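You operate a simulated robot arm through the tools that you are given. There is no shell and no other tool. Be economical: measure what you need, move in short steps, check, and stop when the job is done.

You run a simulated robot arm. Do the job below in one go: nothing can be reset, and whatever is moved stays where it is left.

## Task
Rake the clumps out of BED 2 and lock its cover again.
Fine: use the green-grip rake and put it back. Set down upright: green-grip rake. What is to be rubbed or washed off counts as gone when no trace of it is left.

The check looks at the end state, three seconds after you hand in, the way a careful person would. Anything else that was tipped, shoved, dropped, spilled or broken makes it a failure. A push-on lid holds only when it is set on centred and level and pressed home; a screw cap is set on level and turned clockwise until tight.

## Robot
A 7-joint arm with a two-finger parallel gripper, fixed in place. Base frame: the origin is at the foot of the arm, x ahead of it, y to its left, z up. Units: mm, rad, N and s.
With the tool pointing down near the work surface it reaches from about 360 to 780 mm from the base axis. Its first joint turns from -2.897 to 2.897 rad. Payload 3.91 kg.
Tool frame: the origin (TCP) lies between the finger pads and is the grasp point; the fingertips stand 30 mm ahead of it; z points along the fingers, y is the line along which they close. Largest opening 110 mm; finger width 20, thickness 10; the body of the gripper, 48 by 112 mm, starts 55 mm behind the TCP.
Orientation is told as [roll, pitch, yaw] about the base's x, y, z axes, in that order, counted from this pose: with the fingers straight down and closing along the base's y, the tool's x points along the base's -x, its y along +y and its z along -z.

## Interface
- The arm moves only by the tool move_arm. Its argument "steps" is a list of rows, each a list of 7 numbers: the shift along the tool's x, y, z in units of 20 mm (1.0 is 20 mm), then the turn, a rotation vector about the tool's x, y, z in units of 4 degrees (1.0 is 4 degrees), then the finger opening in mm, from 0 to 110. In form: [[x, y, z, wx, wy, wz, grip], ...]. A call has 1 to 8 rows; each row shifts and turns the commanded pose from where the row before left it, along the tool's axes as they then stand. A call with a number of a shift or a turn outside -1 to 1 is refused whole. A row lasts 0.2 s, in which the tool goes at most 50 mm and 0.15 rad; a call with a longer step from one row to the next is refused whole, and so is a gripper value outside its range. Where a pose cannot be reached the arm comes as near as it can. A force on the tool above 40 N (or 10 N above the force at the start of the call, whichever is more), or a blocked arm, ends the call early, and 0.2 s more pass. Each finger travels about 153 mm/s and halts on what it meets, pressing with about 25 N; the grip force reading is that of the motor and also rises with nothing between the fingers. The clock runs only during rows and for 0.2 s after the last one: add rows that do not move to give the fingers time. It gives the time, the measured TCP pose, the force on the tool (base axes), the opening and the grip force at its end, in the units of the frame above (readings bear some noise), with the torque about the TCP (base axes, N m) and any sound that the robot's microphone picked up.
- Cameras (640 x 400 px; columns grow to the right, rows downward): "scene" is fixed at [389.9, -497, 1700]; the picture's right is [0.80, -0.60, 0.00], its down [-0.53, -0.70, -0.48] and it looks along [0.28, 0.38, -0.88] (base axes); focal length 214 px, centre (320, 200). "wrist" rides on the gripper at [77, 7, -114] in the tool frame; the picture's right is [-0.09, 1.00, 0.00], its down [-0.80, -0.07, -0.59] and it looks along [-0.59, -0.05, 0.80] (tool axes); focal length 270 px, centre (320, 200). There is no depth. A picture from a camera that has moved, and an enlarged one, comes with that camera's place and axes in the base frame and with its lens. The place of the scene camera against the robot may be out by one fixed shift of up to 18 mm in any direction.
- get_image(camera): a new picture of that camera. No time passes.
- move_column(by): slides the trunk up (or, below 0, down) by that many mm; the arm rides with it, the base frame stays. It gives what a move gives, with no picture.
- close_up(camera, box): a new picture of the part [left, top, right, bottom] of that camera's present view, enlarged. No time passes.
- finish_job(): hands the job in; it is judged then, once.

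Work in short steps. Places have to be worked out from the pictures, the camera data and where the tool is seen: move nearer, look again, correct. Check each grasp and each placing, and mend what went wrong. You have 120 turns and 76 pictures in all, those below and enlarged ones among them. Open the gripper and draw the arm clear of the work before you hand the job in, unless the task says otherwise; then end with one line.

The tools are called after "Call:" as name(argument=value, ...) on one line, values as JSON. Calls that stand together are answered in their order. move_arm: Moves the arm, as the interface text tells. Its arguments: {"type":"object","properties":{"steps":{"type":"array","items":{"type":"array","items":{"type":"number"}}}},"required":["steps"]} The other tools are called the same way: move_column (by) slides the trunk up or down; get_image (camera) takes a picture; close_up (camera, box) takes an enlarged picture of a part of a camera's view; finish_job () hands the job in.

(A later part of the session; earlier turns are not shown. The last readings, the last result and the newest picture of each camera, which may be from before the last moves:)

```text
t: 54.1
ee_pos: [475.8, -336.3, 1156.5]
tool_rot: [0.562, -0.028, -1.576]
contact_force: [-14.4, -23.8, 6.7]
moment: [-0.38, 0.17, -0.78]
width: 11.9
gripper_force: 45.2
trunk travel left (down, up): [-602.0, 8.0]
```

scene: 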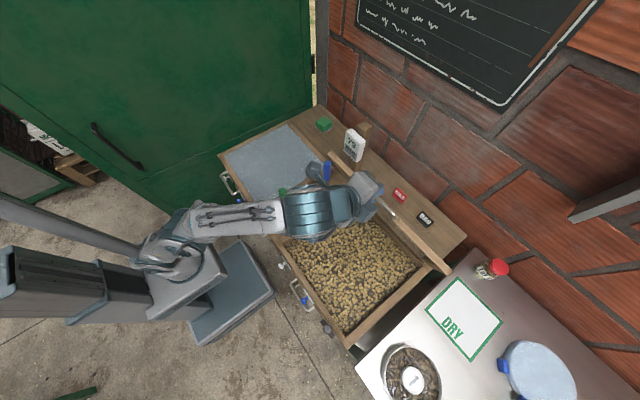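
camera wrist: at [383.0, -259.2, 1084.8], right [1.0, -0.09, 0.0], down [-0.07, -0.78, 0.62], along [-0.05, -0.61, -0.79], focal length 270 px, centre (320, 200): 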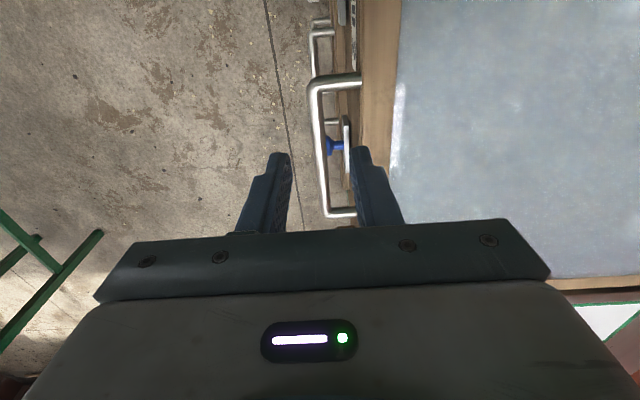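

Tracking well at about 40°. Continuing with a small relief.

Call:
move_arm(steps=[[-0.12, 0.88, -0.36, -0.5, 0, 0, 0], [0, 0.93, -0.193, -0.5, 0, 0, 0], [0, 0.943, -0.119, -0.5, 0, 0, 0], [0, 0.949, -0.045, -0.5, 0, 0, 0], [0, 0.949, 0.031, -0.5, 0, 0, 0], [0, 0.944, 0.106, -0.5, 0, 0, 0], [0, 0.933, 0.18, -0.5, 0, 0, 0], [0, 0.915, 0.254, -0.5, 0, 0, 0]])

Call:
move_arm(steps=[[0, 0.893, 0.325, -0.5, 0, 0, 0], [0, 0.864, 0.394, -0.5, 0, 0, 0], [0, 0.831, 0.461, -0.5, 0, 0, 0], [0, 0.791, 0.526, -0.5, 0, 0, 0], [0, 0.748, 0.586, -0.5, 0, 0, 0], [0, 0.698, 0.644, -0.5, 0, 0, 0]])

```text
t: 55.9
ee_pos: [593.1, -335.0, 1253.9]
tool_rot: [0.839, -0.025, -1.575]
contact_force: [-3.7, -17.6, 2.8]
moment: [0.25, 0.12, -1.04]
width: 11.8
gripper_force: 44.9
trunk travel left (down, up): [-602.0, 8.0]
```

```text
t: 57.3
ee_pos: [697.2, -334.9, 1295.8]
tool_rot: [1.052, -0.028, -1.576]
contact_force: [-3.7, -19.9, 11.5]
moment: [0.51, 0.0, -0.97]
width: 12.3
gripper_force: 44.9
trunk travel left (down, up): [-602.0, 8.0]
```

At 76° with small forces. On toward and slightly past vertical.

Call:
move_arm(steps=[[-0.12, 0.647, 0.696, -0.5, 0, 0, 0], [0, 0.589, 0.746, -0.5, 0, 0, 0], [0, 0.529, 0.789, -0.5, 0, 0, 0], [0, 0.465, 0.828, -0.5, 0, 0, 0], [0, 0.397, 0.863, -0.5, 0, 0, 0], [0, 0.328, 0.892, -0.5, 0, 0, 0]])

Call:
get_image(camera="scene")

```text
t: 58.2
ee_pos: [752.6, -332.3, 1304.2]
tool_rot: [1.159, -0.026, -1.571]
contact_force: [-37.1, 0.9, 4.3]
moment: [0.77, 0.05, -0.46]
width: 12.0
gripper_force: 44.7
trunk travel left (down, up): [-602.0, 8.0]
stopped in row 4: the force on the tool passed its limit at 44 N (the readings are from after the stop); the commanded pose is now the measured one
```

```text
43 pictures are left
```

scene: 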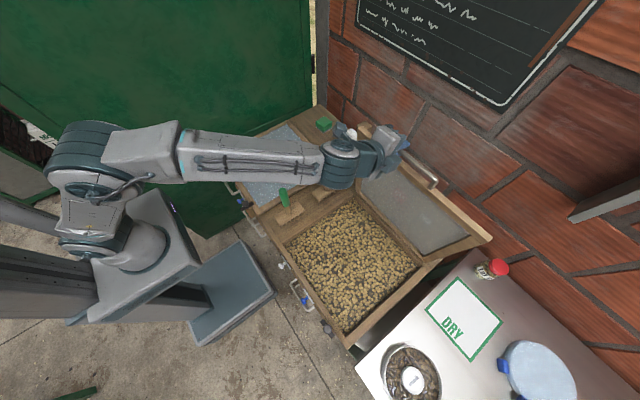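

A firm -x resistance at about 83°, which could be a hinge stop or something touching. I'll look closer.

Call:
close_up(camera="scene", box=[300, 100, 520, 280])

Call:
get_image(camera="wrist")

```text
2.22 times, centred on (410, 190) of scene
camera zoom: at [389.9, -497.0, 1700.0], right [0.8, -0.6, 0.0], down [-0.53, -0.7, -0.48], along [0.28, 0.38, -0.88], focal length 477 px, centre (120, 222)
```

zoom: 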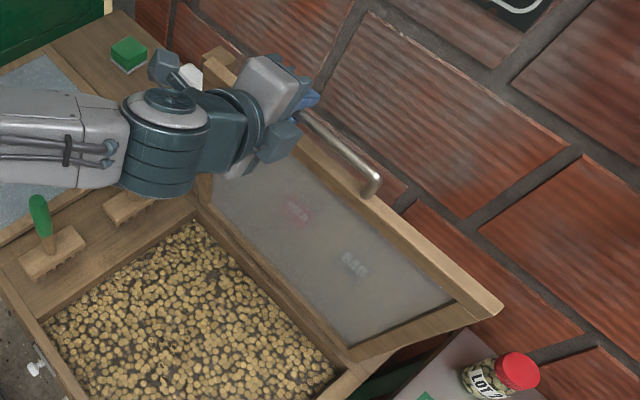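

```text
41 pictures are left
camera wrist: at [649.2, -255.9, 1354.3], right [0.4, -0.07, 0.92], down [-0.57, -0.8, 0.19], along [0.72, -0.6, -0.35], focal length 270 px, centre (320, 200)
```

wrist: 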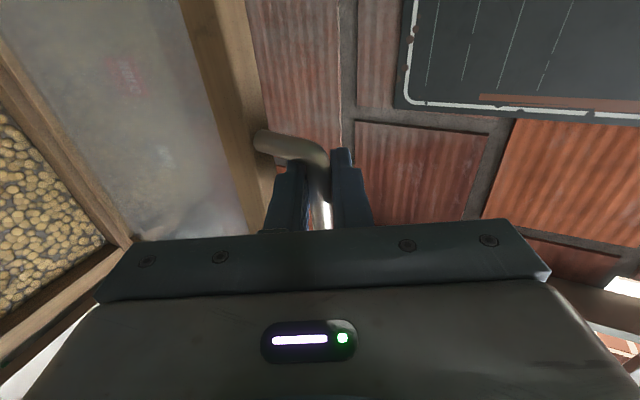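

The angle works out at about 83°. I'll open the fingers a little, with palm and lower finger still catching, to see whether the cover now stays.

Call:
move_arm(steps=[[0, 0, 0, 0, 0, 0, 16], [0, 0, 0, 0, 0, 0, 20], [0, 0, 0, 0, 0, 0, 20]])

Call:
get_image(camera="wrist")

```text
t: 59.0
ee_pos: [761.1, -331.1, 1300.0]
tool_rot: [1.152, -0.023, -1.565]
contact_force: [0.2, -3.0, -2.7]
moment: [-0.04, -0.04, 0.01]
width: 21.0
gripper_force: 1.3
trunk travel left (down, up): [-602.0, 8.0]
```

```text
40 pictures are left
camera wrist: at [657.9, -254.4, 1349.5], right [0.4, -0.07, 0.91], down [-0.57, -0.8, 0.19], along [0.72, -0.6, -0.36], focal length 270 px, centre (320, 200)
```

wrist: 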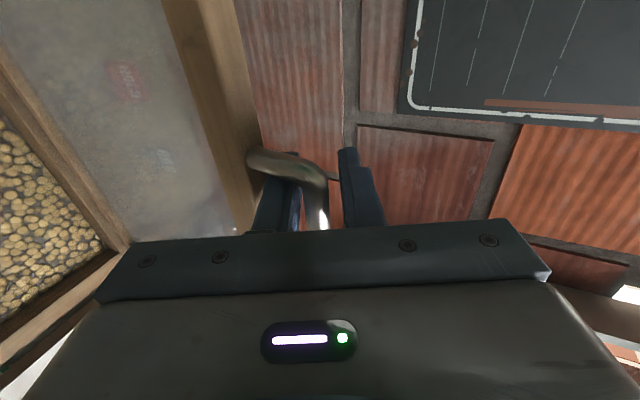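

The tool sprang forward to its commanded spot and the bar didn't obviously follow. I'll open more and retract 16 mm along the finger to see whether the bar stays put.

Call:
move_arm(steps=[[0, 0, -0.4, 0, 0, 0, 30], [0, 0, -0.4, 0, 0, 0, 30], [0, 0, 0, 0, 0, 0, 30], [0, 0, 0, 0, 0, 0, 30]])

Call:
get_image(camera="wrist")

```text
t: 60.0
ee_pos: [746.7, -331.1, 1306.1]
tool_rot: [1.157, -0.025, -1.567]
contact_force: [-0.6, -5.1, -0.2]
moment: [-0.07, 0.03, 0.01]
width: 30.2
gripper_force: 0.4
trunk travel left (down, up): [-602.0, 8.0]
```

```text
39 pictures are left
camera wrist: at [643.4, -254.1, 1355.9], right [0.4, -0.07, 0.91], down [-0.57, -0.8, 0.19], along [0.72, -0.6, -0.36], focal length 270 px, centre (320, 200)
```

wrist: 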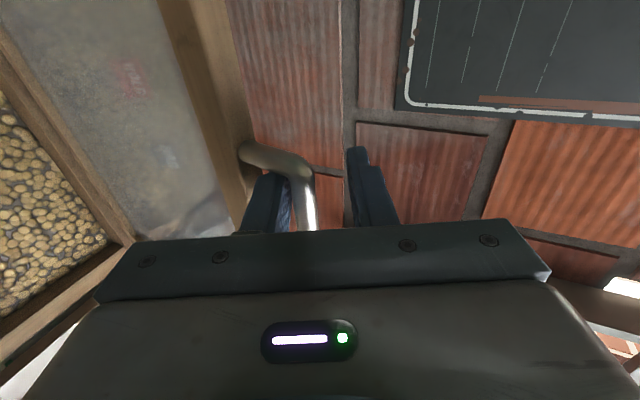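

Still ambiguous, since the bar seems to have shifted about 10 mm. I'll retract another 20 mm and compare the bar against the fingers.

Call:
move_arm(steps=[[0, -0.2, -0.45, 0, 0, 0, 30], [0, -0.2, -0.45, 0, 0, 0, 30], [0, 0, 0, 0, 0, 0, 30], [0, 0, 0, 0, 0, 0, 30]])

Call:
get_image(camera="wrist")

```text
t: 61.0
ee_pos: [727.0, -331.5, 1305.9]
tool_rot: [1.157, -0.022, -1.564]
contact_force: [0.2, -0.7, -1.3]
moment: [0.0, 0.0, -0.03]
width: 30.2
gripper_force: 0.5
trunk travel left (down, up): [-602.0, 8.0]
```

```text
38 pictures are left
camera wrist: at [623.7, -253.5, 1356.1], right [0.4, -0.06, 0.91], down [-0.57, -0.8, 0.19], along [0.72, -0.6, -0.36], focal length 270 px, centre (320, 200)
```

wrist: 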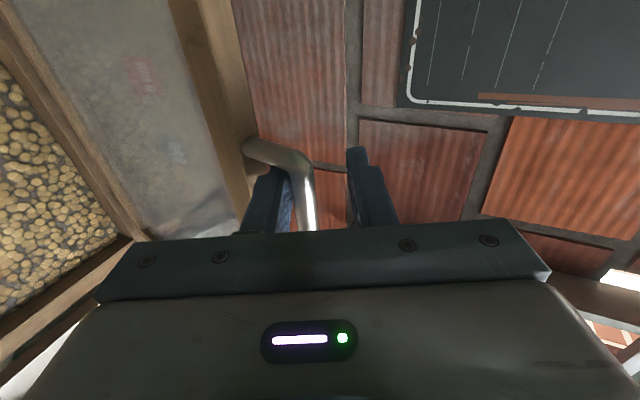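

The bar follows the fingers, so the cover still falls at 80°. I'll re-close and push on gently to find where the resistance really starts.

Call:
move_arm(steps=[[0, 0, 0, 0, 0, 0, 0], [0, 0, 0, 0, 0, 0, 0], [0, 0.31, 0.52, 0, 0, 0, 0], [0, 0.31, 0.52, 0, 0, 0, 0], [0, 0.28, 0.53, 0, 0, 0, 0], [0, 0.26, 0.54, 0, 0, 0, 0]])

Call:
move_arm(steps=[[0, 0.12, 0.27, 0, 0, 0, 0], [0, 0.12, 0.27, 0, 0, 0, 0], [0, 0.12, 0.27, 0, 0, 0, 0], [0, 0.12, 0.27, 0, 0, 0, 0]])

```text
t: 62.2
ee_pos: [751.8, -329.9, 1304.7]
tool_rot: [1.143, -0.017, -1.564]
contact_force: [-15.0, 4.7, -2.2]
moment: [0.83, 0.02, -0.49]
width: 11.6
gripper_force: 45.1
trunk travel left (down, up): [-602.0, 8.0]
stopped in row 5: the force on the tool passed its limit at 51 N (the readings are from after the stop); the commanded pose is now the measured one
```

```text
t: 62.6
ee_pos: [751.6, -330.5, 1304.2]
tool_rot: [1.139, -0.018, -1.567]
contact_force: [-33.4, 5.7, 2.0]
moment: [0.88, 0.06, -0.38]
width: 11.9
gripper_force: 45.4
trunk travel left (down, up): [-602.0, 8.0]
stopped in row 2: the force on the tool passed its limit at 46 N (the readings are from after the stop); the commanded pose is now the measured one
```

It is blocked again at the same place, so that is the hinge's limit. For a clean test of whether it holds there, I'll open wide at the limit, with palm and lower finger still catching, and watch the bar.

Call:
move_arm(steps=[[0, 0, 0, 0, 0, 0, 20], [0, 0, 0, 0, 0, 0, 40], [0, 0, 0, 0, 0, 0, 60], [0, 0, 0, 0, 0, 0, 60], [0, 0, 0, 0, 0, 0, 60], [0, 0, 0, 0, 0, 0, 60], [0, 0, 0, 0, 0, 0, 60], [0, 0, 0, 0, 0, 0, 60]])

Call:
get_image(camera="wrist")

```text
t: 64.4
ee_pos: [755.3, -330.2, 1306.3]
tool_rot: [1.144, -0.022, -1.564]
contact_force: [-6.0, -11.0, 28.7]
moment: [-0.02, 0.17, 0.17]
width: 47.9
gripper_force: 0.0
trunk travel left (down, up): [-602.0, 8.0]
```

```text
37 pictures are left
camera wrist: at [652.7, -254.4, 1357.6], right [0.41, -0.07, 0.91], down [-0.57, -0.8, 0.2], along [0.71, -0.6, -0.37], focal length 270 px, centre (320, 200)
```

wrist: 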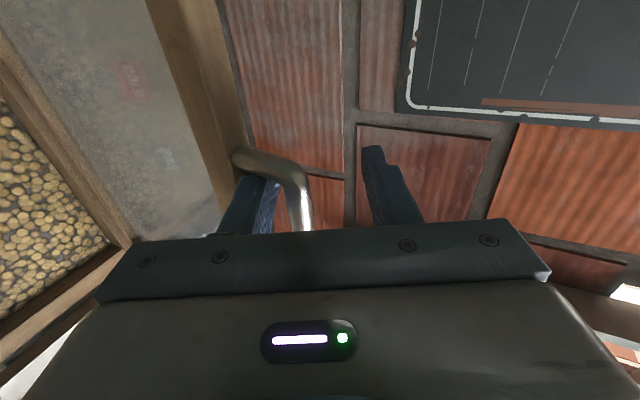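

The lower finger is pressing on the frame's edge and may be holding it by friction. I'll narrow to 38 so nothing touches and look again.

Call:
move_arm(steps=[[0, 0, 0, 0, 0, 0, 38], [0, 0, 0, 0, 0, 0, 38], [0, 0, 0, 0, 0, 0, 38], [0, 0, 0, 0, 0, 0, 38]])

Call:
close_up(camera="wrist", box=[200, 110, 420, 240])

```text
t: 65.4
ee_pos: [756.5, -331.1, 1300.7]
tool_rot: [1.136, -0.015, -1.564]
contact_force: [-1.9, -10.4, 9.1]
moment: [-0.12, 0.04, 0.12]
width: 34.2
gripper_force: 0.1
trunk travel left (down, up): [-602.0, 8.0]
```

```text
2.91 times, centred on (310, 175) of wrist
camera zoom: at [655.4, -255.0, 1353.2], right [0.42, -0.07, 0.91], down [-0.56, -0.8, 0.2], along [0.71, -0.59, -0.38], focal length 786 px, centre (349, 273)
```

zoom: 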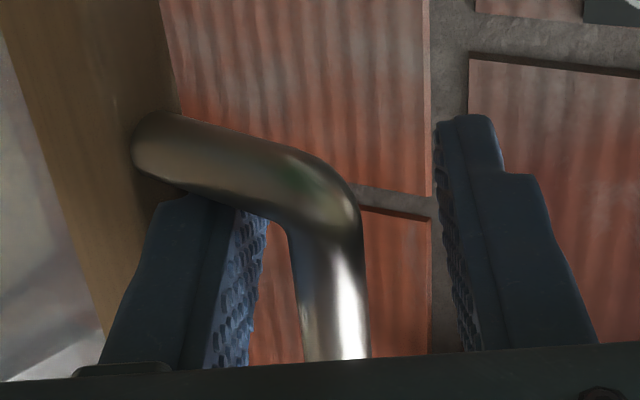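

A y-force of -10 N shows the finger touching the handle's leg, so my earlier "following" may just have been dragging. I'll shift 10 mm to -y and slightly up so nothing touches.

Call:
move_arm(steps=[[-0.25, 0.2, 0, 0, 0, 0, 36], [-0.25, 0.1, 0, 0, 0, 0, 36], [0, 0, 0, 0, 0, 0, 36], [0, 0, 0, 0, 0, 0, 36]])

Call:
close_up(camera="wrist", box=[200, 110, 420, 240])

```text
t: 66.4
ee_pos: [761.5, -339.1, 1306.8]
tool_rot: [1.137, -0.018, -1.565]
contact_force: [0.9, 1.0, -0.1]
moment: [0.0, -0.02, -0.01]
width: 35.9
gripper_force: 0.2
trunk travel left (down, up): [-602.0, 8.0]
```

```text
2.91 times, centred on (310, 175) of wrist
camera zoom: at [658.8, -263.5, 1358.7], right [0.42, -0.07, 0.9], down [-0.56, -0.8, 0.2], along [0.71, -0.59, -0.38], focal length 786 px, centre (349, 273)
```

zoom: 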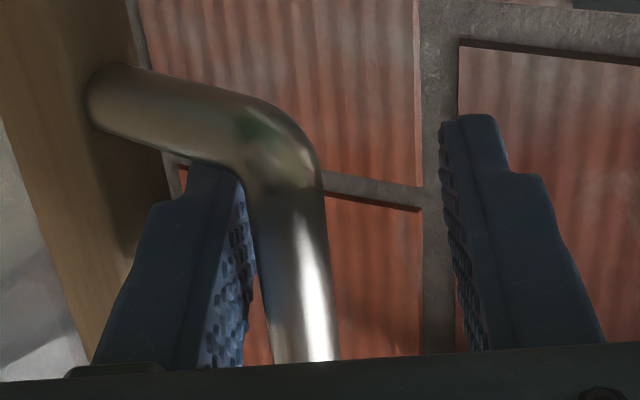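

All forces are zero now. I'll retract 24 mm along the finger axis without touching and see whether the bar stays at x≈741.

Call:
move_arm(steps=[[0, 0, -0.6, 0, 0, 0, 36], [0, 0, -0.6, 0, 0, 0, 36], [0, 0, 0, 0, 0, 0, 36], [0, 0, 0, 0, 0, 0, 36]])

Call:
close_up(camera="wrist", box=[200, 110, 420, 240])

```text
t: 67.4
ee_pos: [740.5, -340.2, 1316.5]
tool_rot: [1.136, -0.017, -1.562]
contact_force: [0.3, -0.5, -0.2]
moment: [0.0, 0.01, 0.02]
width: 35.8
gripper_force: 0.1
trunk travel left (down, up): [-602.0, 8.0]
```

```text
2.91 times, centred on (310, 175) of wrist
camera zoom: at [637.3, -263.3, 1369.3], right [0.42, -0.07, 0.91], down [-0.56, -0.8, 0.2], along [0.71, -0.59, -0.38], focal length 786 px, centre (349, 273)
```

zoom: 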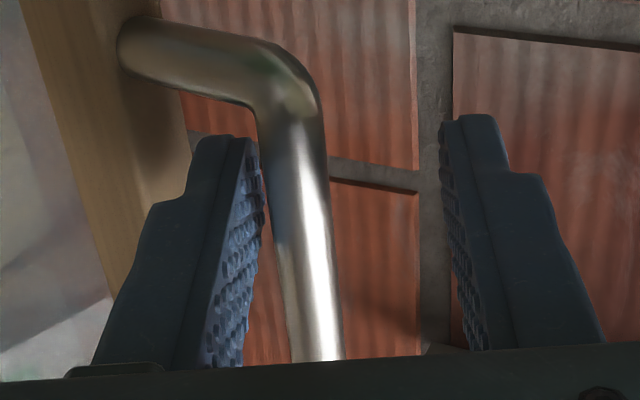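

The bar stayed (x≈743) while I withdrew, so the cover holds itself open. I'll withdraw fully along the finger axis.

Call:
move_arm(steps=[[0, 0, -0.6, 0, 0, 0, 36], [0, 0, -0.6, 0, 0, 0, 36], [0, 0, -0.6, 0, 0, 0, 40], [0, 0, 0, 0, 0, 0, 40], [0, 0, 0, 0, 0, 0, 40]])

Call:
get_image(camera="wrist")

```text
t: 68.6
ee_pos: [707.8, -339.3, 1331.5]
tool_rot: [1.136, -0.017, -1.563]
contact_force: [-0.2, 0.2, 0.0]
moment: [0.03, -0.01, 0.0]
width: 39.9
gripper_force: 0.0
trunk travel left (down, up): [-602.0, 8.0]
```

```text
33 pictures are left
camera wrist: at [605.0, -263.2, 1384.3], right [0.42, -0.07, 0.9], down [-0.56, -0.8, 0.2], along [0.71, -0.59, -0.38], focal length 270 px, centre (320, 200)
```

wrist: 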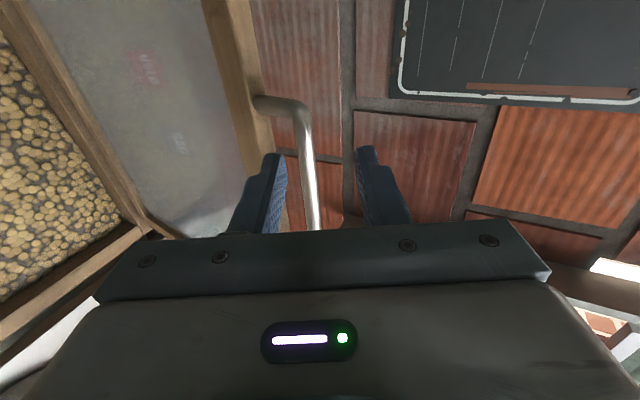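

The cover stands at x≈744 untouched. Now I back away and bring the tool vertical, moving back over the bed's front.

Call:
move_arm(steps=[[0, -0.3, -1, 0, 0, 0, 60], [0, -0.3, -1, 0, 0, 0, 60], [0, -0.3, -1, 0, 0, 0, 60], [0, -0.3, -1, 1, 0, 0, 60], [0, -0.3, -0.8, 1, 0, 0, 60], [0, -0.3, -0.8, 1, 0, 0, 60], [0, -0.4, -0.7, 1, 0, 0, 60], [0, -0.4, -0.6, 1, 0, 0, 60]])

Call:
move_arm(steps=[[0.5, 0, 0, 1, 0, 0, 60], [0.5, 0, 0, 1, 0, 0, 60], [0.5, 0, 0, 1, 0, 0, 60], [0.5, 0, 0, 1, 0, 0, 60], [0.5, 0, 0, 1, 0, 0, 60], [0.5, 0, 0, 1, 0, 0, 60], [0.5, 0, 0, 1, 0, 0, 60], [0.5, 0, 0, 1, 0, 0, 60]])

```text
t: 70.4
ee_pos: [560.5, -340.3, 1354.0]
tool_rot: [0.788, -0.016, -1.562]
contact_force: [-0.2, -0.3, 0.6]
moment: [-0.03, 0.04, 0.03]
width: 60.3
gripper_force: 0.1
trunk travel left (down, up): [-602.0, 8.0]
```

```text
t: 72.2
ee_pos: [559.8, -260.4, 1351.1]
tool_rot: [0.227, -0.018, -1.562]
contact_force: [0.2, 0.3, -0.2]
moment: [0.01, 0.03, 0.0]
width: 59.9
gripper_force: 0.1
trunk travel left (down, up): [-602.0, 8.0]
```

I'll finish straightening and move above the green rake.

Call:
move_arm(steps=[[0.9, -0.4, 0, 1, 0, 0, 60], [0.9, -0.4, 0, 1, 0, 0, 60], [0.9, -0.4, 0, 1, 0, 0, 60], [0.9, -0.4, 0, 0.25, 0, 0, 60], [0.9, -0.4, 0, 0, 0, 0, 60], [0.9, -0.4, 0, 0, 0, 0, 60], [0.5, -0.3, 0, 0, 0, 0, 60]])

Call:
move_column(by=-130)

Call:
get_image(camera="wrist")

```text
t: 73.8
ee_pos: [505.1, -143.5, 1346.6]
tool_rot: [0.002, -0.018, -1.563]
contact_force: [0.6, -0.2, -0.1]
moment: [0.01, -0.02, 0.02]
width: 60.1
gripper_force: 0.0
trunk travel left (down, up): [-602.0, 8.0]
```

```text
t: 75.3
ee_pos: [505.9, -143.6, 1216.8]
tool_rot: [0.002, -0.017, -1.562]
contact_force: [-0.1, 0.1, -0.4]
moment: [-0.03, 0.01, 0.03]
width: 60.2
gripper_force: 0.0
trunk travel left (down, up): [-472.0, 138.0]
```

```text
32 pictures are left
camera wrist: at [510.9, -65.2, 1328.5], right [1.0, -0.08, 0.0], down [-0.07, -0.79, 0.61], along [-0.05, -0.61, -0.79], focal length 270 px, centre (320, 200)
```

wrist: 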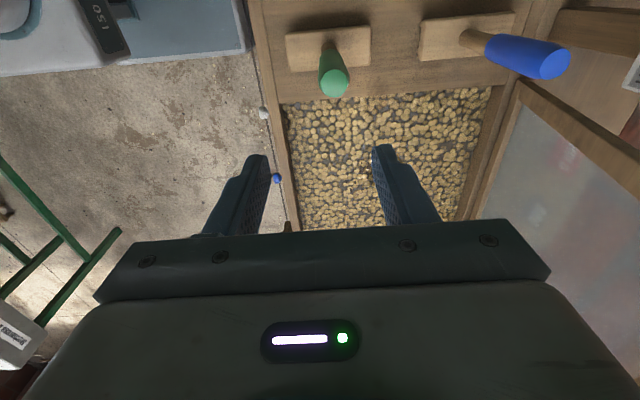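

The green handle triangulates to (519,-130) with its top at z≈1071, standing upright on its block. I'll inspect the bed for clumps before taking it.

Call:
close_up(camera="wrist", box=[250, 70, 520, 240])

Call:
close_up(camera="scene", box=[270, 180, 430, 340])

```text
2.35 times, centred on (385, 155) of wrist
camera zoom: at [510.9, -65.2, 1328.5], right [1.0, -0.08, 0.0], down [-0.07, -0.79, 0.61], along [-0.05, -0.61, -0.79], focal length 636 px, centre (167, 306)
```

zoom: 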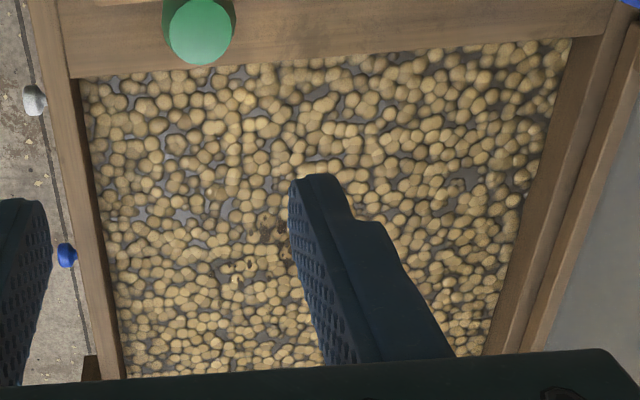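

```text
2.50 times, centred on (350, 260) of scene
camera zoom: at [389.9, -497.0, 1700.0], right [0.8, -0.6, 0.0], down [-0.53, -0.7, -0.48], along [0.28, 0.38, -0.88], focal length 536 px, centre (245, 50)
```

zoom: 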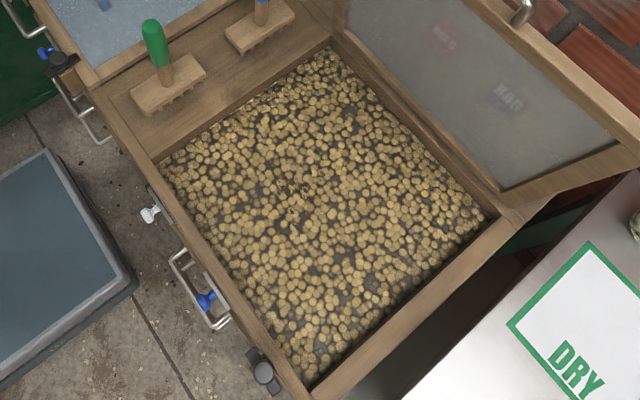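

A darker brownish patch shows near the middle of the bed. I'll enlarge it from the scene camera.

Call:
close_up(camera="scene", box=[325, 225, 385, 265])

Call:
close_up(camera="wrist", box=[320, 140, 400, 190])

```text
10.00 times, centred on (355, 245) of scene
camera zoom: at [389.9, -497.0, 1700.0], right [0.8, -0.6, 0.0], down [-0.53, -0.7, -0.48], along [0.28, 0.38, -0.88], focal length 2145 px, centre (-30, -250)
```

zoom: 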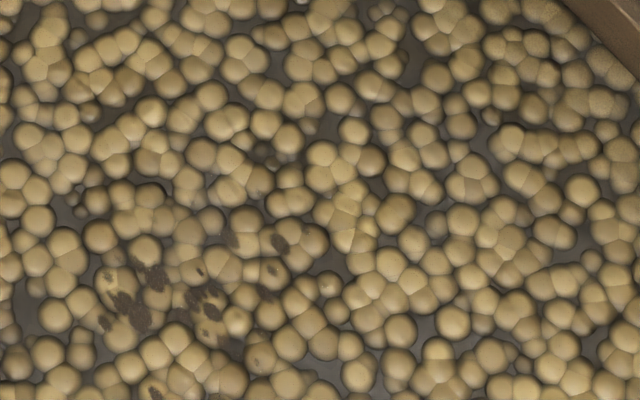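

```text
8.00 times, centred on (360, 165) of wrist
camera zoom: at [510.9, -65.2, 1328.5], right [1.0, -0.08, 0.0], down [-0.07, -0.79, 0.61], along [-0.05, -0.61, -0.79], focal length 2162 px, centre (0, 480)
```

zoom: 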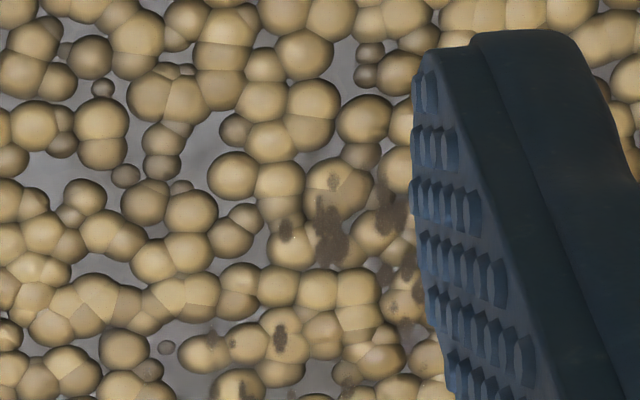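

The "clumps" are a brown stain on the beans, about 90x70 mm, centred near (582,-377). I'll turn the gripper to yaw 0 so raking along y is held stiffly by the pads.

Call:
move_arm(steps=[[0, 0, 0, 0, 0, -1, 60], [0, 0, 0, 0, 0, -1, 60], [0, 0, 0, 0, 0, -1, 60], [0, 0, 0, 0, 0, -1, 60], [0, 0, 0, 0, 0, -1, 60], [0, 0, 0, 0, 0, -1, 60], [0, 0, 0, 0, 0, -1, 60], [0, 0, 0, 0, 0, -1, 60]])

Call:
move_arm(steps=[[0, 0, 0, 0, 0, -1, 60], [0, 0, 0, 0, 0, -1, 60], [0, 0, 0, 0, 0, -1, 60], [0, 0, 0, 0, 0, -1, 60], [0, 0, 0, 0, 0, -1, 60], [0, 0, 0, 0, 0, -1, 60], [0, 0, 0, 0, 0, -1, 60], [0, 0, 0, 0, 0, -1, 60]])

Call:
move_arm(steps=[[0, 0, 0, 0, 0, -1, 60], [0, 0, 0, 0, 0, -1, 60], [0, 0, 0, 0, 0, -1, 60], [0, 0, 0, 0, 0, -1, 60], [0, 0, 0, 0, 0, -1, 60], [0, 0, 0, 0, 0, -1, 60], [0, 0, 0, 0, 0, -0.4, 60], [-0.65, 0.6, 0, 0, 0, 0, 60]])

Call:
get_image(camera="wrist")

```text
t: 77.2
ee_pos: [504.8, -144.7, 1215.9]
tool_rot: [-0.007, -0.016, -1.004]
contact_force: [0.0, 0.1, 0.2]
moment: [-0.05, -0.01, 0.02]
width: 60.1
gripper_force: 0.2
trunk travel left (down, up): [-472.0, 138.0]
```

```text
t: 79.0
ee_pos: [506.1, -143.0, 1214.2]
tool_rot: [-0.017, -0.009, -0.444]
contact_force: [-0.7, 0.2, 0.0]
moment: [-0.04, 0.01, 0.0]
width: 59.9
gripper_force: 0.2
trunk travel left (down, up): [-472.0, 138.0]
```

```text
t: 80.8
ee_pos: [518.8, -131.0, 1215.5]
tool_rot: [-0.017, -0.002, 0.0]
contact_force: [-0.7, -0.2, -0.3]
moment: [0.02, 0.01, 0.0]
width: 60.0
gripper_force: 0.1
trunk travel left (down, up): [-472.0, 138.0]
```

```text
27 pictures are left
camera wrist: at [440.9, -123.1, 1329.5], right [0.09, 1.0, -0.02], down [0.8, -0.06, 0.6], along [0.59, -0.07, -0.8], focal length 270 px, centre (320, 200)
```

wrist: 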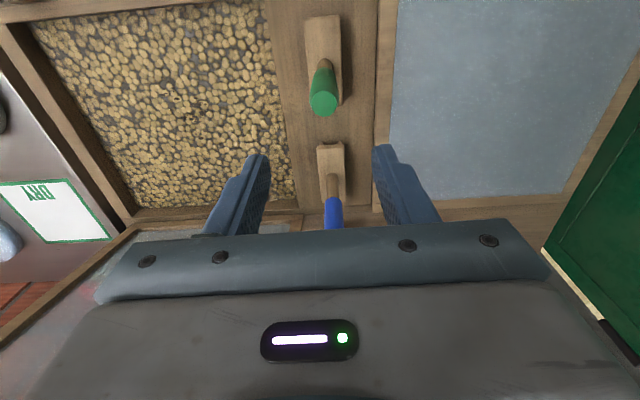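

The handle is at (518,-132). I'll descend around it to TCP z≈1040 and grip.

Call:
move_arm(steps=[[0, -0.05, 1, -0.24, 0, 0, 60], [0, 0, 1, 0, 0, 0, 60], [0, 0, 1, 0, 0, 0, 60], [0, 0, 1, 0, 0, 0, 60], [0, 0, 1, 0, 0, 0, 60], [0, 0, 1, 0, 0, 0, 60], [0, 0, 1, 0, 0, 0, 60], [0, 0, 1, 0, 0, 0, 60]])

Call:
get_image(camera="wrist")

```text
t: 82.5
ee_pos: [519.8, -132.7, 1055.2]
tool_rot: [-0.002, -0.002, 0.003]
contact_force: [-0.2, -0.7, 0.9]
moment: [0.0, 0.0, 0.02]
width: 59.9
gripper_force: 0.1
trunk travel left (down, up): [-472.0, 138.0]
```

```text
26 pictures are left
camera wrist: at [442.2, -126.7, 1168.5], right [0.09, 1.0, 0.0], down [0.8, -0.07, 0.6], along [0.59, -0.05, -0.8], focal length 270 px, centre (320, 200)
```

wrist: 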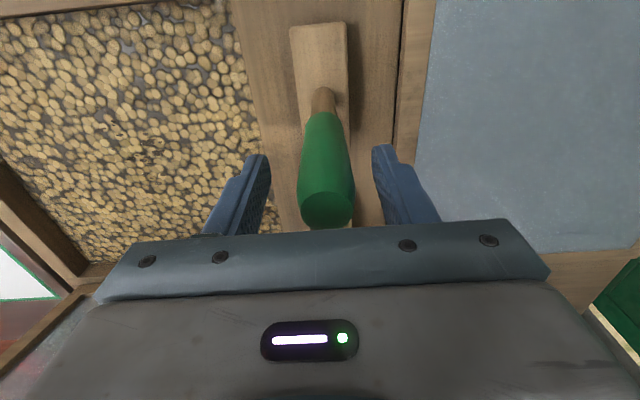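

The handle is centred between the fingers to within 2–3 mm. I'll lower 15 mm more, centre it and close.

Call:
move_arm(steps=[[0.05, 0.1, 0.75, 0, 0, 0, 60], [0, 0, 0, 0, 0, 0, 10], [0, 0, 0, 0, 0, 0, 10], [0, 0, 0, 0, 0, 0, 10]])

```text
t: 83.5
ee_pos: [517.3, -131.3, 1039.2]
tool_rot: [0.0, -0.002, 0.003]
contact_force: [1.1, 0.4, 0.3]
moment: [0.04, -0.01, 0.0]
width: 29.3
gripper_force: 24.6
trunk travel left (down, up): [-472.0, 138.0]
```

Gripped at 29 mm with almost no side force. Rake home is TCP (517.3,-131.3,1039.2). Lifting.

Call:
move_arm(steps=[[0, 0, -1, 0, 0, 0, 10], [0, 0, -1, 0, 0, 0, 10], [0, 0, -1, 0, 0, 0, 10], [0, 0, 0, 0, 0, 0, 10]])

Call:
get_image(camera="wrist")

```text
t: 84.5
ee_pos: [518.0, -131.4, 1100.3]
tool_rot: [-0.001, -0.002, 0.002]
contact_force: [0.5, -0.7, -2.5]
moment: [0.02, -0.02, 0.01]
width: 29.5
gripper_force: 24.9
trunk travel left (down, up): [-472.0, 138.0]
```

```text
25 pictures are left
camera wrist: at [440.1, -124.8, 1214.0], right [0.09, 1.0, 0.0], down [0.8, -0.07, 0.6], along [0.59, -0.05, -0.8], focal length 270 px, centre (320, 200)
```

wrist: 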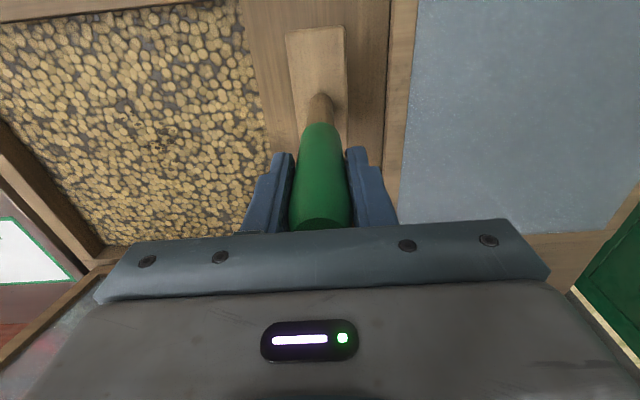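

The rake is free (about 2.4 N). Moving over the bed to (583,-321), at the +y side of the stain.

Call:
move_arm(steps=[[-0.4, -1, 0, 0, 0, 0, 10], [-0.4, -1, 0, 0, 0, 0, 10], [-0.4, -1, 0, 0, 0, 0, 10], [-0.4, -1, 0, 0, 0, 0, 10], [-0.4, -1, 0, 0, 0, 0, 10], [-0.4, -1, 0, 0, 0, 0, 10], [-0.4, -1, 0, 0, 0, 0, 10], [-0.4, -1, 0, 0, 0, 0, 10]])

Call:
move_arm(steps=[[0, -0.6, 1, 0, 0, 0, 10], [0, -0.6, 1, 0, 0, 0, 10], [0, 0, 1, 0, 0, 0, 10]])

Call:
get_image(camera="wrist")

```text
t: 86.3
ee_pos: [581.4, -292.1, 1101.4]
tool_rot: [-0.001, 0.001, -0.001]
contact_force: [0.5, 0.1, -2.8]
moment: [0.03, -0.01, -0.04]
width: 29.5
gripper_force: 25.1
trunk travel left (down, up): [-472.0, 138.0]
```

```text
t: 87.2
ee_pos: [582.3, -316.1, 1040.3]
tool_rot: [-0.001, -0.003, 0.003]
contact_force: [0.2, -0.1, -3.1]
moment: [0.02, 0.01, -0.03]
width: 29.4
gripper_force: 24.7
trunk travel left (down, up): [-472.0, 138.0]
```

```text
24 pictures are left
camera wrist: at [503.9, -309.9, 1154.7], right [0.09, 1.0, 0.0], down [0.8, -0.07, 0.6], along [0.59, -0.05, -0.8], focal length 270 px, centre (320, 200)
```

wrist: 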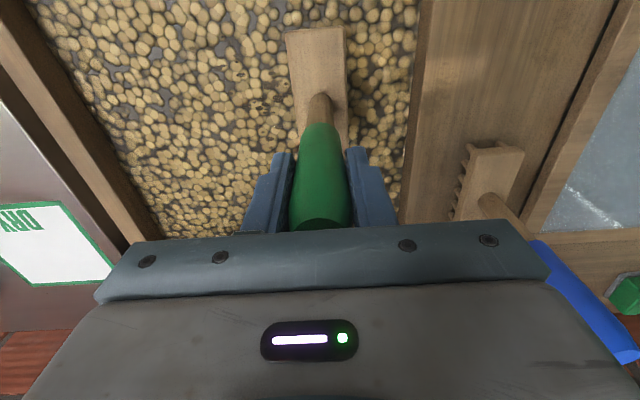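

The stain lies just to the -y side of the head, around (580,-387), perhaps reaching under it. I'll shift 20 mm to +y and lower until the teeth touch.

Call:
move_arm(steps=[[0, 1, 0.5, 0, 0, 0, 10], [0, 0, 0.5, 0, 0, 0, 10], [0, 0, 0.4, 0, 0, 0, 10], [0, 0, 0, 0, 0, 0, 10]])

Call:
move_arm(steps=[[0, 0, 0.2, 0, 0, 0, 10], [0, 0, 0.2, 0, 0, 0, 10], [0, 0, 0.2, 0, 0, 0, 10]])

```text
t: 88.2
ee_pos: [582.5, -294.4, 1012.2]
tool_rot: [0.0, -0.002, 0.001]
contact_force: [0.3, 0.6, -2.9]
moment: [-0.02, -0.01, 0.0]
width: 29.8
gripper_force: 24.5
trunk travel left (down, up): [-472.0, 138.0]
```

```text
t: 89.0
ee_pos: [582.6, -294.1, 1005.3]
tool_rot: [-0.003, -0.007, 0.004]
contact_force: [1.5, 0.8, 20.0]
moment: [-0.06, 0.32, 0.0]
width: 29.7
gripper_force: 24.9
trunk travel left (down, up): [-472.0, 138.0]
```

Contact at about z 1006, with 20 N down. I'll ease up 2.5 mm and stroke along -y through the stain.

Call:
move_arm(steps=[[0, 0, -0.13, 0, 0, 0, 10], [0, -0.9, 0, 0, 0, 0, 10], [0, -0.9, 0, 0, 0, 0, 10], [0, -0.9, 0, 0, 0, 0, 10], [0, -0.9, 0, 0, 0, 0, 10], [0, -0.9, 0, 0, 0, 0, 10], [0, -0.9, 0, 0, 0, 0, 10], [0, -0.9, 0, 0, 0, 0, 10]])

Call:
move_arm(steps=[[0, -0.9, 0, 0, 0, 0, 10], [0, -0.5, 0, 0, 0, 0, 10], [0, 0, 0, 0, 0, 0, 10]])

Call:
get_image(camera="wrist")

```text
t: 90.8
ee_pos: [582.0, -419.0, 1004.0]
tool_rot: [-0.003, -0.001, 0.001]
contact_force: [0.1, 1.4, 5.2]
moment: [0.06, -0.02, -0.05]
width: 29.8
gripper_force: 24.8
trunk travel left (down, up): [-472.0, 138.0]
```

```text
t: 91.5
ee_pos: [581.6, -448.6, 1003.2]
tool_rot: [0.0, -0.001, 0.001]
contact_force: [0.1, 3.0, 7.6]
moment: [0.43, 0.06, -0.04]
width: 29.4
gripper_force: 25.7
trunk travel left (down, up): [-472.0, 138.0]
```

```text
23 pictures are left
camera wrist: at [503.4, -441.9, 1117.8], right [0.09, 1.0, 0.0], down [0.8, -0.07, 0.6], along [0.59, -0.05, -0.8], focal length 270 px, centre (320, 200)
```

wrist: 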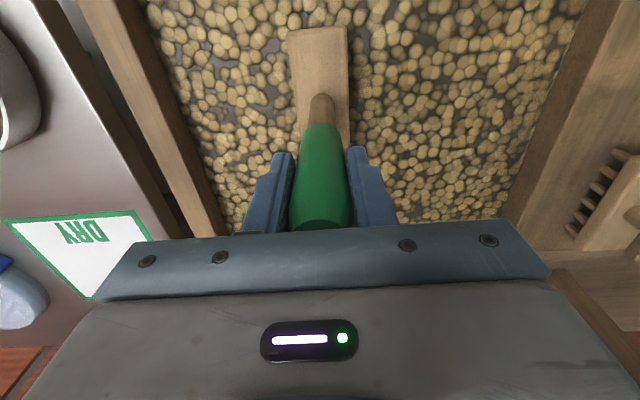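

The stain appears gone on the +y side. I'll stroke back over the same strip and then look from the other side.

Call:
move_arm(steps=[[0, 0.9, 0, 0, 0, 0, 10], [0, 0.9, 0, 0, 0, 0, 10], [0, 0.9, 0, 0, 0, 0, 10], [0, 0.9, 0, 0, 0, 0, 10], [0, 0.9, 0, 0, 0, 0, 10], [0, 0.9, 0, 0, 0, 0, 10], [0, 0.9, 0, 0, 0, 0, 10], [0, 0.9, 0, 0, 0, 0, 10]])

Call:
move_arm(steps=[[0, 0.5, -0.5, 0, 0, 0, 10], [0, 0.5, -1, 0, 0, 0, 10], [0, 0.5, -1, 0, 0, 0, 10], [0, 0.5, -1, 0, 0, 0, 10], [0, 0.5, -1, 0, 0, 0, 10]])

Call:
close_up(camera="wrist", box=[0, 0, 420, 240])

Call:
close_up(camera="scene", box=[280, 190, 420, 330])

```text
t: 93.3
ee_pos: [582.4, -304.5, 1003.8]
tool_rot: [0.0, -0.001, 0.002]
contact_force: [-0.5, 0.4, -0.2]
moment: [0.19, 0.11, -0.04]
width: 29.4
gripper_force: 25.2
trunk travel left (down, up): [-472.0, 138.0]
```

```text
t: 94.5
ee_pos: [580.0, -254.7, 1094.2]
tool_rot: [0.0, -0.002, 0.002]
contact_force: [-0.2, 0.1, -2.6]
moment: [0.04, -0.01, 0.01]
width: 29.4
gripper_force: 25.1
trunk travel left (down, up): [-472.0, 138.0]
```

```text
1.52 times, centred on (210, 120) of wrist
camera zoom: at [503.1, -248.3, 1207.8], right [0.09, 1.0, 0.0], down [0.8, -0.07, 0.6], along [0.59, -0.05, -0.8], focal length 412 px, centre (488, 322)
```

zoom: 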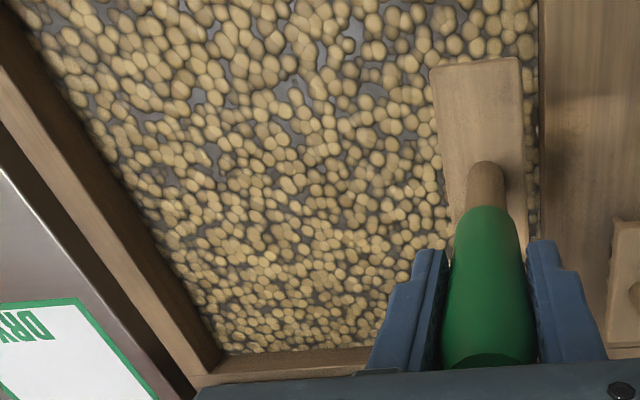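

```text
2.86 times, centred on (350, 260) of scene
camera zoom: at [389.9, -497.0, 1700.0], right [0.8, -0.6, 0.0], down [-0.53, -0.7, -0.48], along [0.28, 0.38, -0.88], focal length 613 px, centre (234, 29)
```

zoom: 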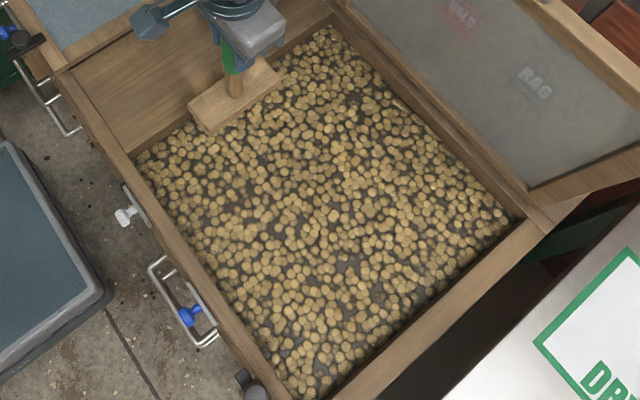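

No stain is visible now. I'll enlarge the stain's place to be sure no trace is left.

Call:
close_up(camera="scene", box=[315, 220, 385, 265])

Call:
close_up(camera="scene", box=[295, 250, 395, 325])

```text
8.89 times, centred on (350, 242) of scene
camera zoom: at [389.9, -497.0, 1700.0], right [0.8, -0.6, 0.0], down [-0.53, -0.7, -0.48], along [0.28, 0.38, -0.88], focal length 1906 px, centre (53, -178)
```

zoom: 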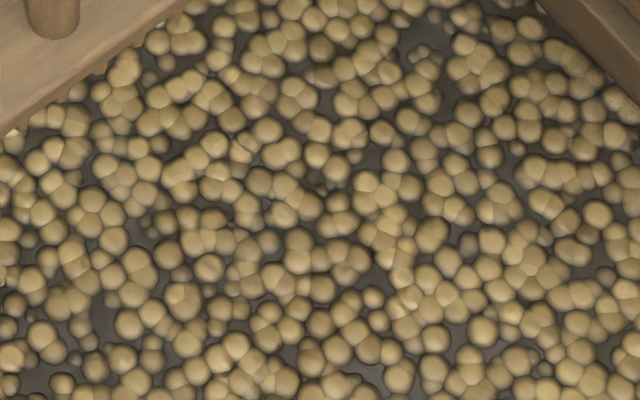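

```text
5.33 times, centred on (345, 288) of scene
camera zoom: at [389.9, -497.0, 1700.0], right [0.8, -0.6, 0.0], down [-0.53, -0.7, -0.48], along [0.28, 0.38, -0.88], focal length 1144 px, centre (187, -267)
```

zoom: 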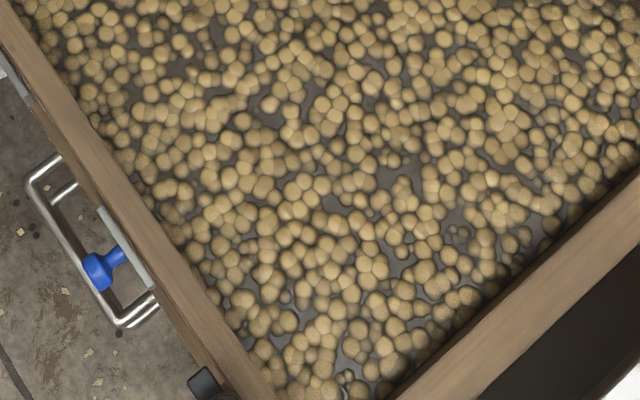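

The bed is clean. Returning the rake over its home spot at (517.3,-131.3).

Call:
move_arm(steps=[[0.45, 0.881, -0.1, 0, 0, 0, 10], [0.45, 0.881, 0, 0, 0, 0, 10], [0.45, 0.881, 0, 0, 0, 0, 10], [0.45, 0.881, 0, 0, 0, 0, 10], [0.45, 0.881, 0, 0, 0, 0, 10], [0.45, 0.881, 0, 0, 0, 0, 10], [0.45, 0.881, 0, 0, 0, 0, 10], [0, 0, 0, 0, 0, 0, 10]])

```text
t: 96.3
ee_pos: [519.2, -130.5, 1094.6]
tool_rot: [-0.001, -0.001, 0.0]
contact_force: [0.3, -0.6, -2.0]
moment: [0.01, 0.01, 0.01]
width: 29.9
gripper_force: 25.1
trunk travel left (down, up): [-472.0, 138.0]
```

Above home within 2 mm. Descending, slowly at the end, until the teeth bear.

Call:
move_arm(steps=[[0.05, 0, 1, 0, 0, 0, 10], [0, 0, 1, 0, 0, 0, 10], [0, 0, 0.5, 0, 0, 0, 10], [0, 0, 0, 0, 0, 0, 10]])

Call:
move_arm(steps=[[0, 0, 0.15, 0, 0, 0, 10], [0, 0, 0.1, 0, 0, 0, 10], [0, 0, 0, 0, 0, 0, 10]])

```text
t: 97.3
ee_pos: [517.9, -132.6, 1044.6]
tool_rot: [0.0, -0.003, 0.002]
contact_force: [-0.3, -0.2, -2.5]
moment: [0.03, -0.01, -0.02]
width: 29.5
gripper_force: 24.9
trunk travel left (down, up): [-472.0, 138.0]
```

```text
t: 98.2
ee_pos: [518.2, -133.3, 1039.3]
tool_rot: [0.0, -0.003, 0.0]
contact_force: [-0.2, 0.9, -1.9]
moment: [-0.03, 0.02, 0.0]
width: 29.5
gripper_force: 25.4
trunk travel left (down, up): [-472.0, 138.0]
```

Not bearing yet at the original height, so I'll lower in 1 mm steps.

Call:
move_arm(steps=[[0, 0, 0.06, 0, 0, 0, 10], [0, 0, 0.06, 0, 0, 0, 10], [0, 0, 0, 0, 0, 0, 10]])

```text
t: 99.0
ee_pos: [517.8, -133.0, 1036.9]
tool_rot: [-0.002, -0.005, 0.002]
contact_force: [2.7, -1.6, 13.4]
moment: [0.01, 0.55, 0.04]
width: 29.4
gripper_force: 25.3
trunk travel left (down, up): [-472.0, 138.0]
```

The teeth bear at z≈1037. I'll ease slightly, open, rise clear and check that it stands.

Call:
move_arm(steps=[[0, 0, -0.06, 0, 0, 0, 10], [0, 0, 0, 0, 0, 0, 40], [0, 0, 0, 0, 0, 0, 60], [0, 0, -0.5, 0, 0, 0, 60], [0, 0, -1, 0, 0, 0, 60], [0, 0, -1, 0, 0, 0, 60], [0, 0, -1, 0, 0, 0, 60], [0, 0, -1, 0, 0, 0, 60]])

Call:
get_image(camera="wrist")

```text
t: 100.8
ee_pos: [519.5, -131.1, 1129.9]
tool_rot: [-0.003, -0.002, 0.0]
contact_force: [0.0, 0.4, 0.0]
moment: [0.02, -0.02, 0.01]
width: 60.0
gripper_force: 0.1
trunk travel left (down, up): [-472.0, 138.0]
```

```text
18 pictures are left
camera wrist: at [441.2, -125.2, 1242.9], right [0.09, 1.0, 0.0], down [0.8, -0.07, 0.6], along [0.59, -0.05, -0.8], focal length 270 px, centre (320, 200)
```

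wrist: 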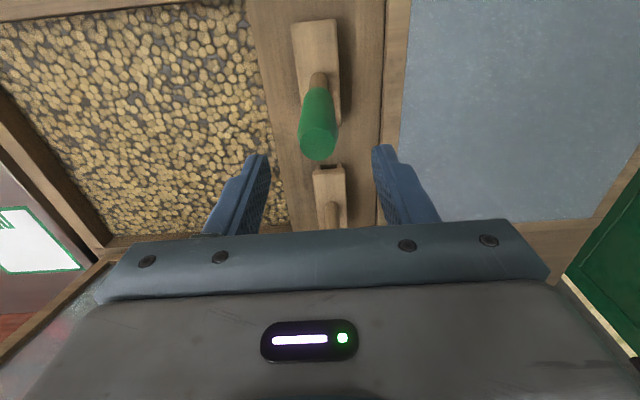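

The rake stands upright in its place. Next I raise the column and turn the gripper back to yaw -90 to fetch the cover.

Call:
move_column(by=130)

Call:
move_arm(steps=[[0, 0, -0.6, 0, 0, 1, 60], [0, 0, -0.6, 0, 0, 1, 60], [0, 0, -0.6, 0, 0, 1, 60], [0, 0, -0.6, 0, 0, 1, 60], [0, 0, -0.6, 0, 0, 1, 60], [0, 0, -0.6, 0, 0, 1, 60], [0, 0, -0.6, 0, 0, 1, 60], [0, 0, -0.6, 0, 0, 1, 60]])

Call:
move_arm(steps=[[0, 0, 0, 0, 0, 1, 60], [0, 0, 0, 0, 0, 1, 60], [0, 0, 0, 0, 0, 1, 60], [0, 0, 0, 0, 0, 1, 60], [0, 0, 0, 0, 0, 1, 60], [0, 0, 0, 0, 0, 1, 60], [0, 0, 0, 0, 0, 1, 60], [0, 0, 0, 0, 0, 1, 60]])

Call:
move_arm(steps=[[0, 0, 0, 0, 0, 1, 60], [0, 0, 0, 0, 0, 1, 60], [0, 0, 0, 0, 0, 1, 60], [0, 0, 0, 0, 0, 1, 60], [0, 0, 0, 0, 0, 1, 60], [0, 0, 0, 0, 0, 1, 60], [0, 0, 0, 0, 0, 0.4, 60]])

```text
t: 102.3
ee_pos: [520.0, -131.0, 1259.2]
tool_rot: [-0.001, -0.002, 0.001]
contact_force: [0.4, -0.5, -0.7]
moment: [0.03, 0.0, 0.0]
width: 60.0
gripper_force: 0.0
trunk travel left (down, up): [-602.0, 8.0]
```

```text
t: 104.1
ee_pos: [519.0, -130.5, 1354.5]
tool_rot: [-0.001, -0.001, -0.559]
contact_force: [-0.5, -0.2, 0.6]
moment: [-0.02, -0.02, -0.01]
width: 60.3
gripper_force: 0.0
trunk travel left (down, up): [-602.0, 8.0]
```

```text
t: 105.9
ee_pos: [517.6, -132.4, 1354.9]
tool_rot: [0.001, -0.002, -1.117]
contact_force: [0.2, 0.2, -0.3]
moment: [0.0, 0.01, -0.01]
width: 60.1
gripper_force: 0.1
trunk travel left (down, up): [-602.0, 8.0]
```

```text
t: 107.5
ee_pos: [518.6, -132.1, 1355.0]
tool_rot: [0.002, 0.0, -1.563]
contact_force: [0.3, -0.5, 0.0]
moment: [0.03, 0.03, 0.01]
width: 60.1
gripper_force: 0.0
trunk travel left (down, up): [-602.0, 8.0]
```

Now I sweep to y≈-345 while tilting forward.

Call:
move_arm(steps=[[-1, 0, 0, -1, 0, 0, 40], [-1, 0, 0, -1, 0, 0, 40], [-1, 0, 0, -1, 0, 0, 40], [-1, 0, 0, -1, 0, 0, 40], [-1, 0, 0, -1, 0, 0, 40], [-1, 0, 0, -1, 0, 0, 40], [-1, 0, 0, -1, 0, 0, 40], [-1, 0, 0, -1, 0, 0, 40]])

Call:
move_arm(steps=[[-0.9, 0, 0, -1, 0, 0, 40], [-0.9, 0, 0, -1, 0, 0, 40], [-0.9, 0, 0, -1, 0, 0, 40], [0, 0, 0, -1, 0, 0, 40], [0, 0, 0, -1, 0, 0, 40], [0, 0, 0, -1, 0, 0, 40], [0, 0, 0, -1, 0, 0, 40], [0, 0, 0, -1, 0, 0, 40]])

```text
t: 109.3
ee_pos: [519.9, -292.2, 1355.1]
tool_rot: [0.563, 0.0, -1.563]
contact_force: [-1.2, 0.4, 1.1]
moment: [-0.02, 0.0, 0.01]
width: 40.1
gripper_force: 0.0
trunk travel left (down, up): [-602.0, 8.0]
```

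```text
t: 111.1
ee_pos: [520.8, -344.4, 1354.5]
tool_rot: [1.121, -0.002, -1.562]
contact_force: [0.3, -0.5, -0.6]
moment: [-0.02, 0.03, 0.01]
width: 39.8
gripper_force: 0.1
trunk travel left (down, up): [-602.0, 8.0]
```

Lining up 70 mm short of the bar along the finger axis.

Call:
move_arm(steps=[[0, 0.35, 0.935, 0, 0, 0, 40], [0, 0.35, 0.935, 0, 0, 0, 40], [0, 0.35, 0.935, 0, 0, 0, 40], [0, 0.35, 0.935, 0, 0, 0, 40], [0, 0.35, 0.935, 0, 0, 0, 40], [0, 0.35, 0.935, 0, 0, 0, 40], [0, 0.35, 0.935, 0, 0, 0, 40], [0, 0.33, 0.935, 0, 0, 0, 40]])

Call:
get_image(camera="wrist")

```text
t: 112.9
ee_pos: [680.6, -344.1, 1338.5]
tool_rot: [1.118, -0.001, -1.563]
contact_force: [-0.6, 0.3, 0.3]
moment: [0.01, 0.03, 0.0]
width: 40.3
gripper_force: 0.1
trunk travel left (down, up): [-602.0, 8.0]
```

```text
17 pictures are left
camera wrist: at [579.1, -268.2, 1393.8], right [0.44, -0.08, 0.9], down [-0.56, -0.81, 0.2], along [0.7, -0.59, -0.4], focal length 270 px, centre (320, 200)
```

wrist: 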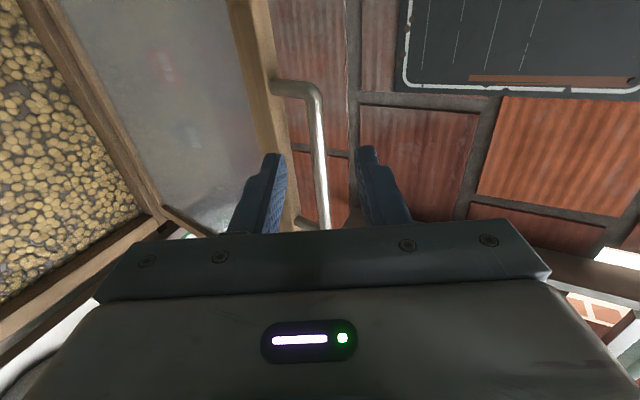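

The bar lies centred between the fingers. Advancing along the axis and gripping.

Call:
move_arm(steps=[[0, 0, 0.9, 0, 0, 0, 36], [0, 0, 0.9, 0, 0, 0, 36], [0, 0, 0.9, 0, 0, 0, 36], [0, 0, 0.3, 0, 0, 0, 36], [0, 0, 0, 0, 0, 0, 0], [0, 0, 0, 0, 0, 0, 0], [0, 0, 0, 0, 0, 0, 0]])

```text
t: 114.5
ee_pos: [734.8, -343.2, 1311.0]
tool_rot: [1.117, 0.001, -1.563]
contact_force: [-0.7, 2.0, -8.1]
moment: [0.18, 0.17, -0.13]
width: 11.8
gripper_force: 45.0
trunk travel left (down, up): [-602.0, 8.0]
```

Gripped. Lowering the cover along the arc.

Call:
move_arm(steps=[[0, -0.564, -0.765, 0.5, 0, 0, 0], [0, -0.622, -0.718, 0.5, 0, 0, 0], [0, -0.676, -0.667, 0.5, 0, 0, 0], [0, -0.727, -0.612, 0.5, 0, 0, 0], [0, -0.771, -0.554, 0.5, 0, 0, 0], [0, -0.813, -0.492, 0.5, 0, 0, 0], [0, -0.849, -0.427, 0.5, 0, 0, 0], [0, -0.88, -0.359, 0.5, 0, 0, 0]])

```text
t: 116.3
ee_pos: [590.3, -343.3, 1265.4]
tool_rot: [0.839, -0.002, -1.564]
contact_force: [-2.8, 4.8, 6.4]
moment: [0.52, -0.12, 0.09]
width: 11.8
gripper_force: 45.5
trunk travel left (down, up): [-602.0, 8.0]
```

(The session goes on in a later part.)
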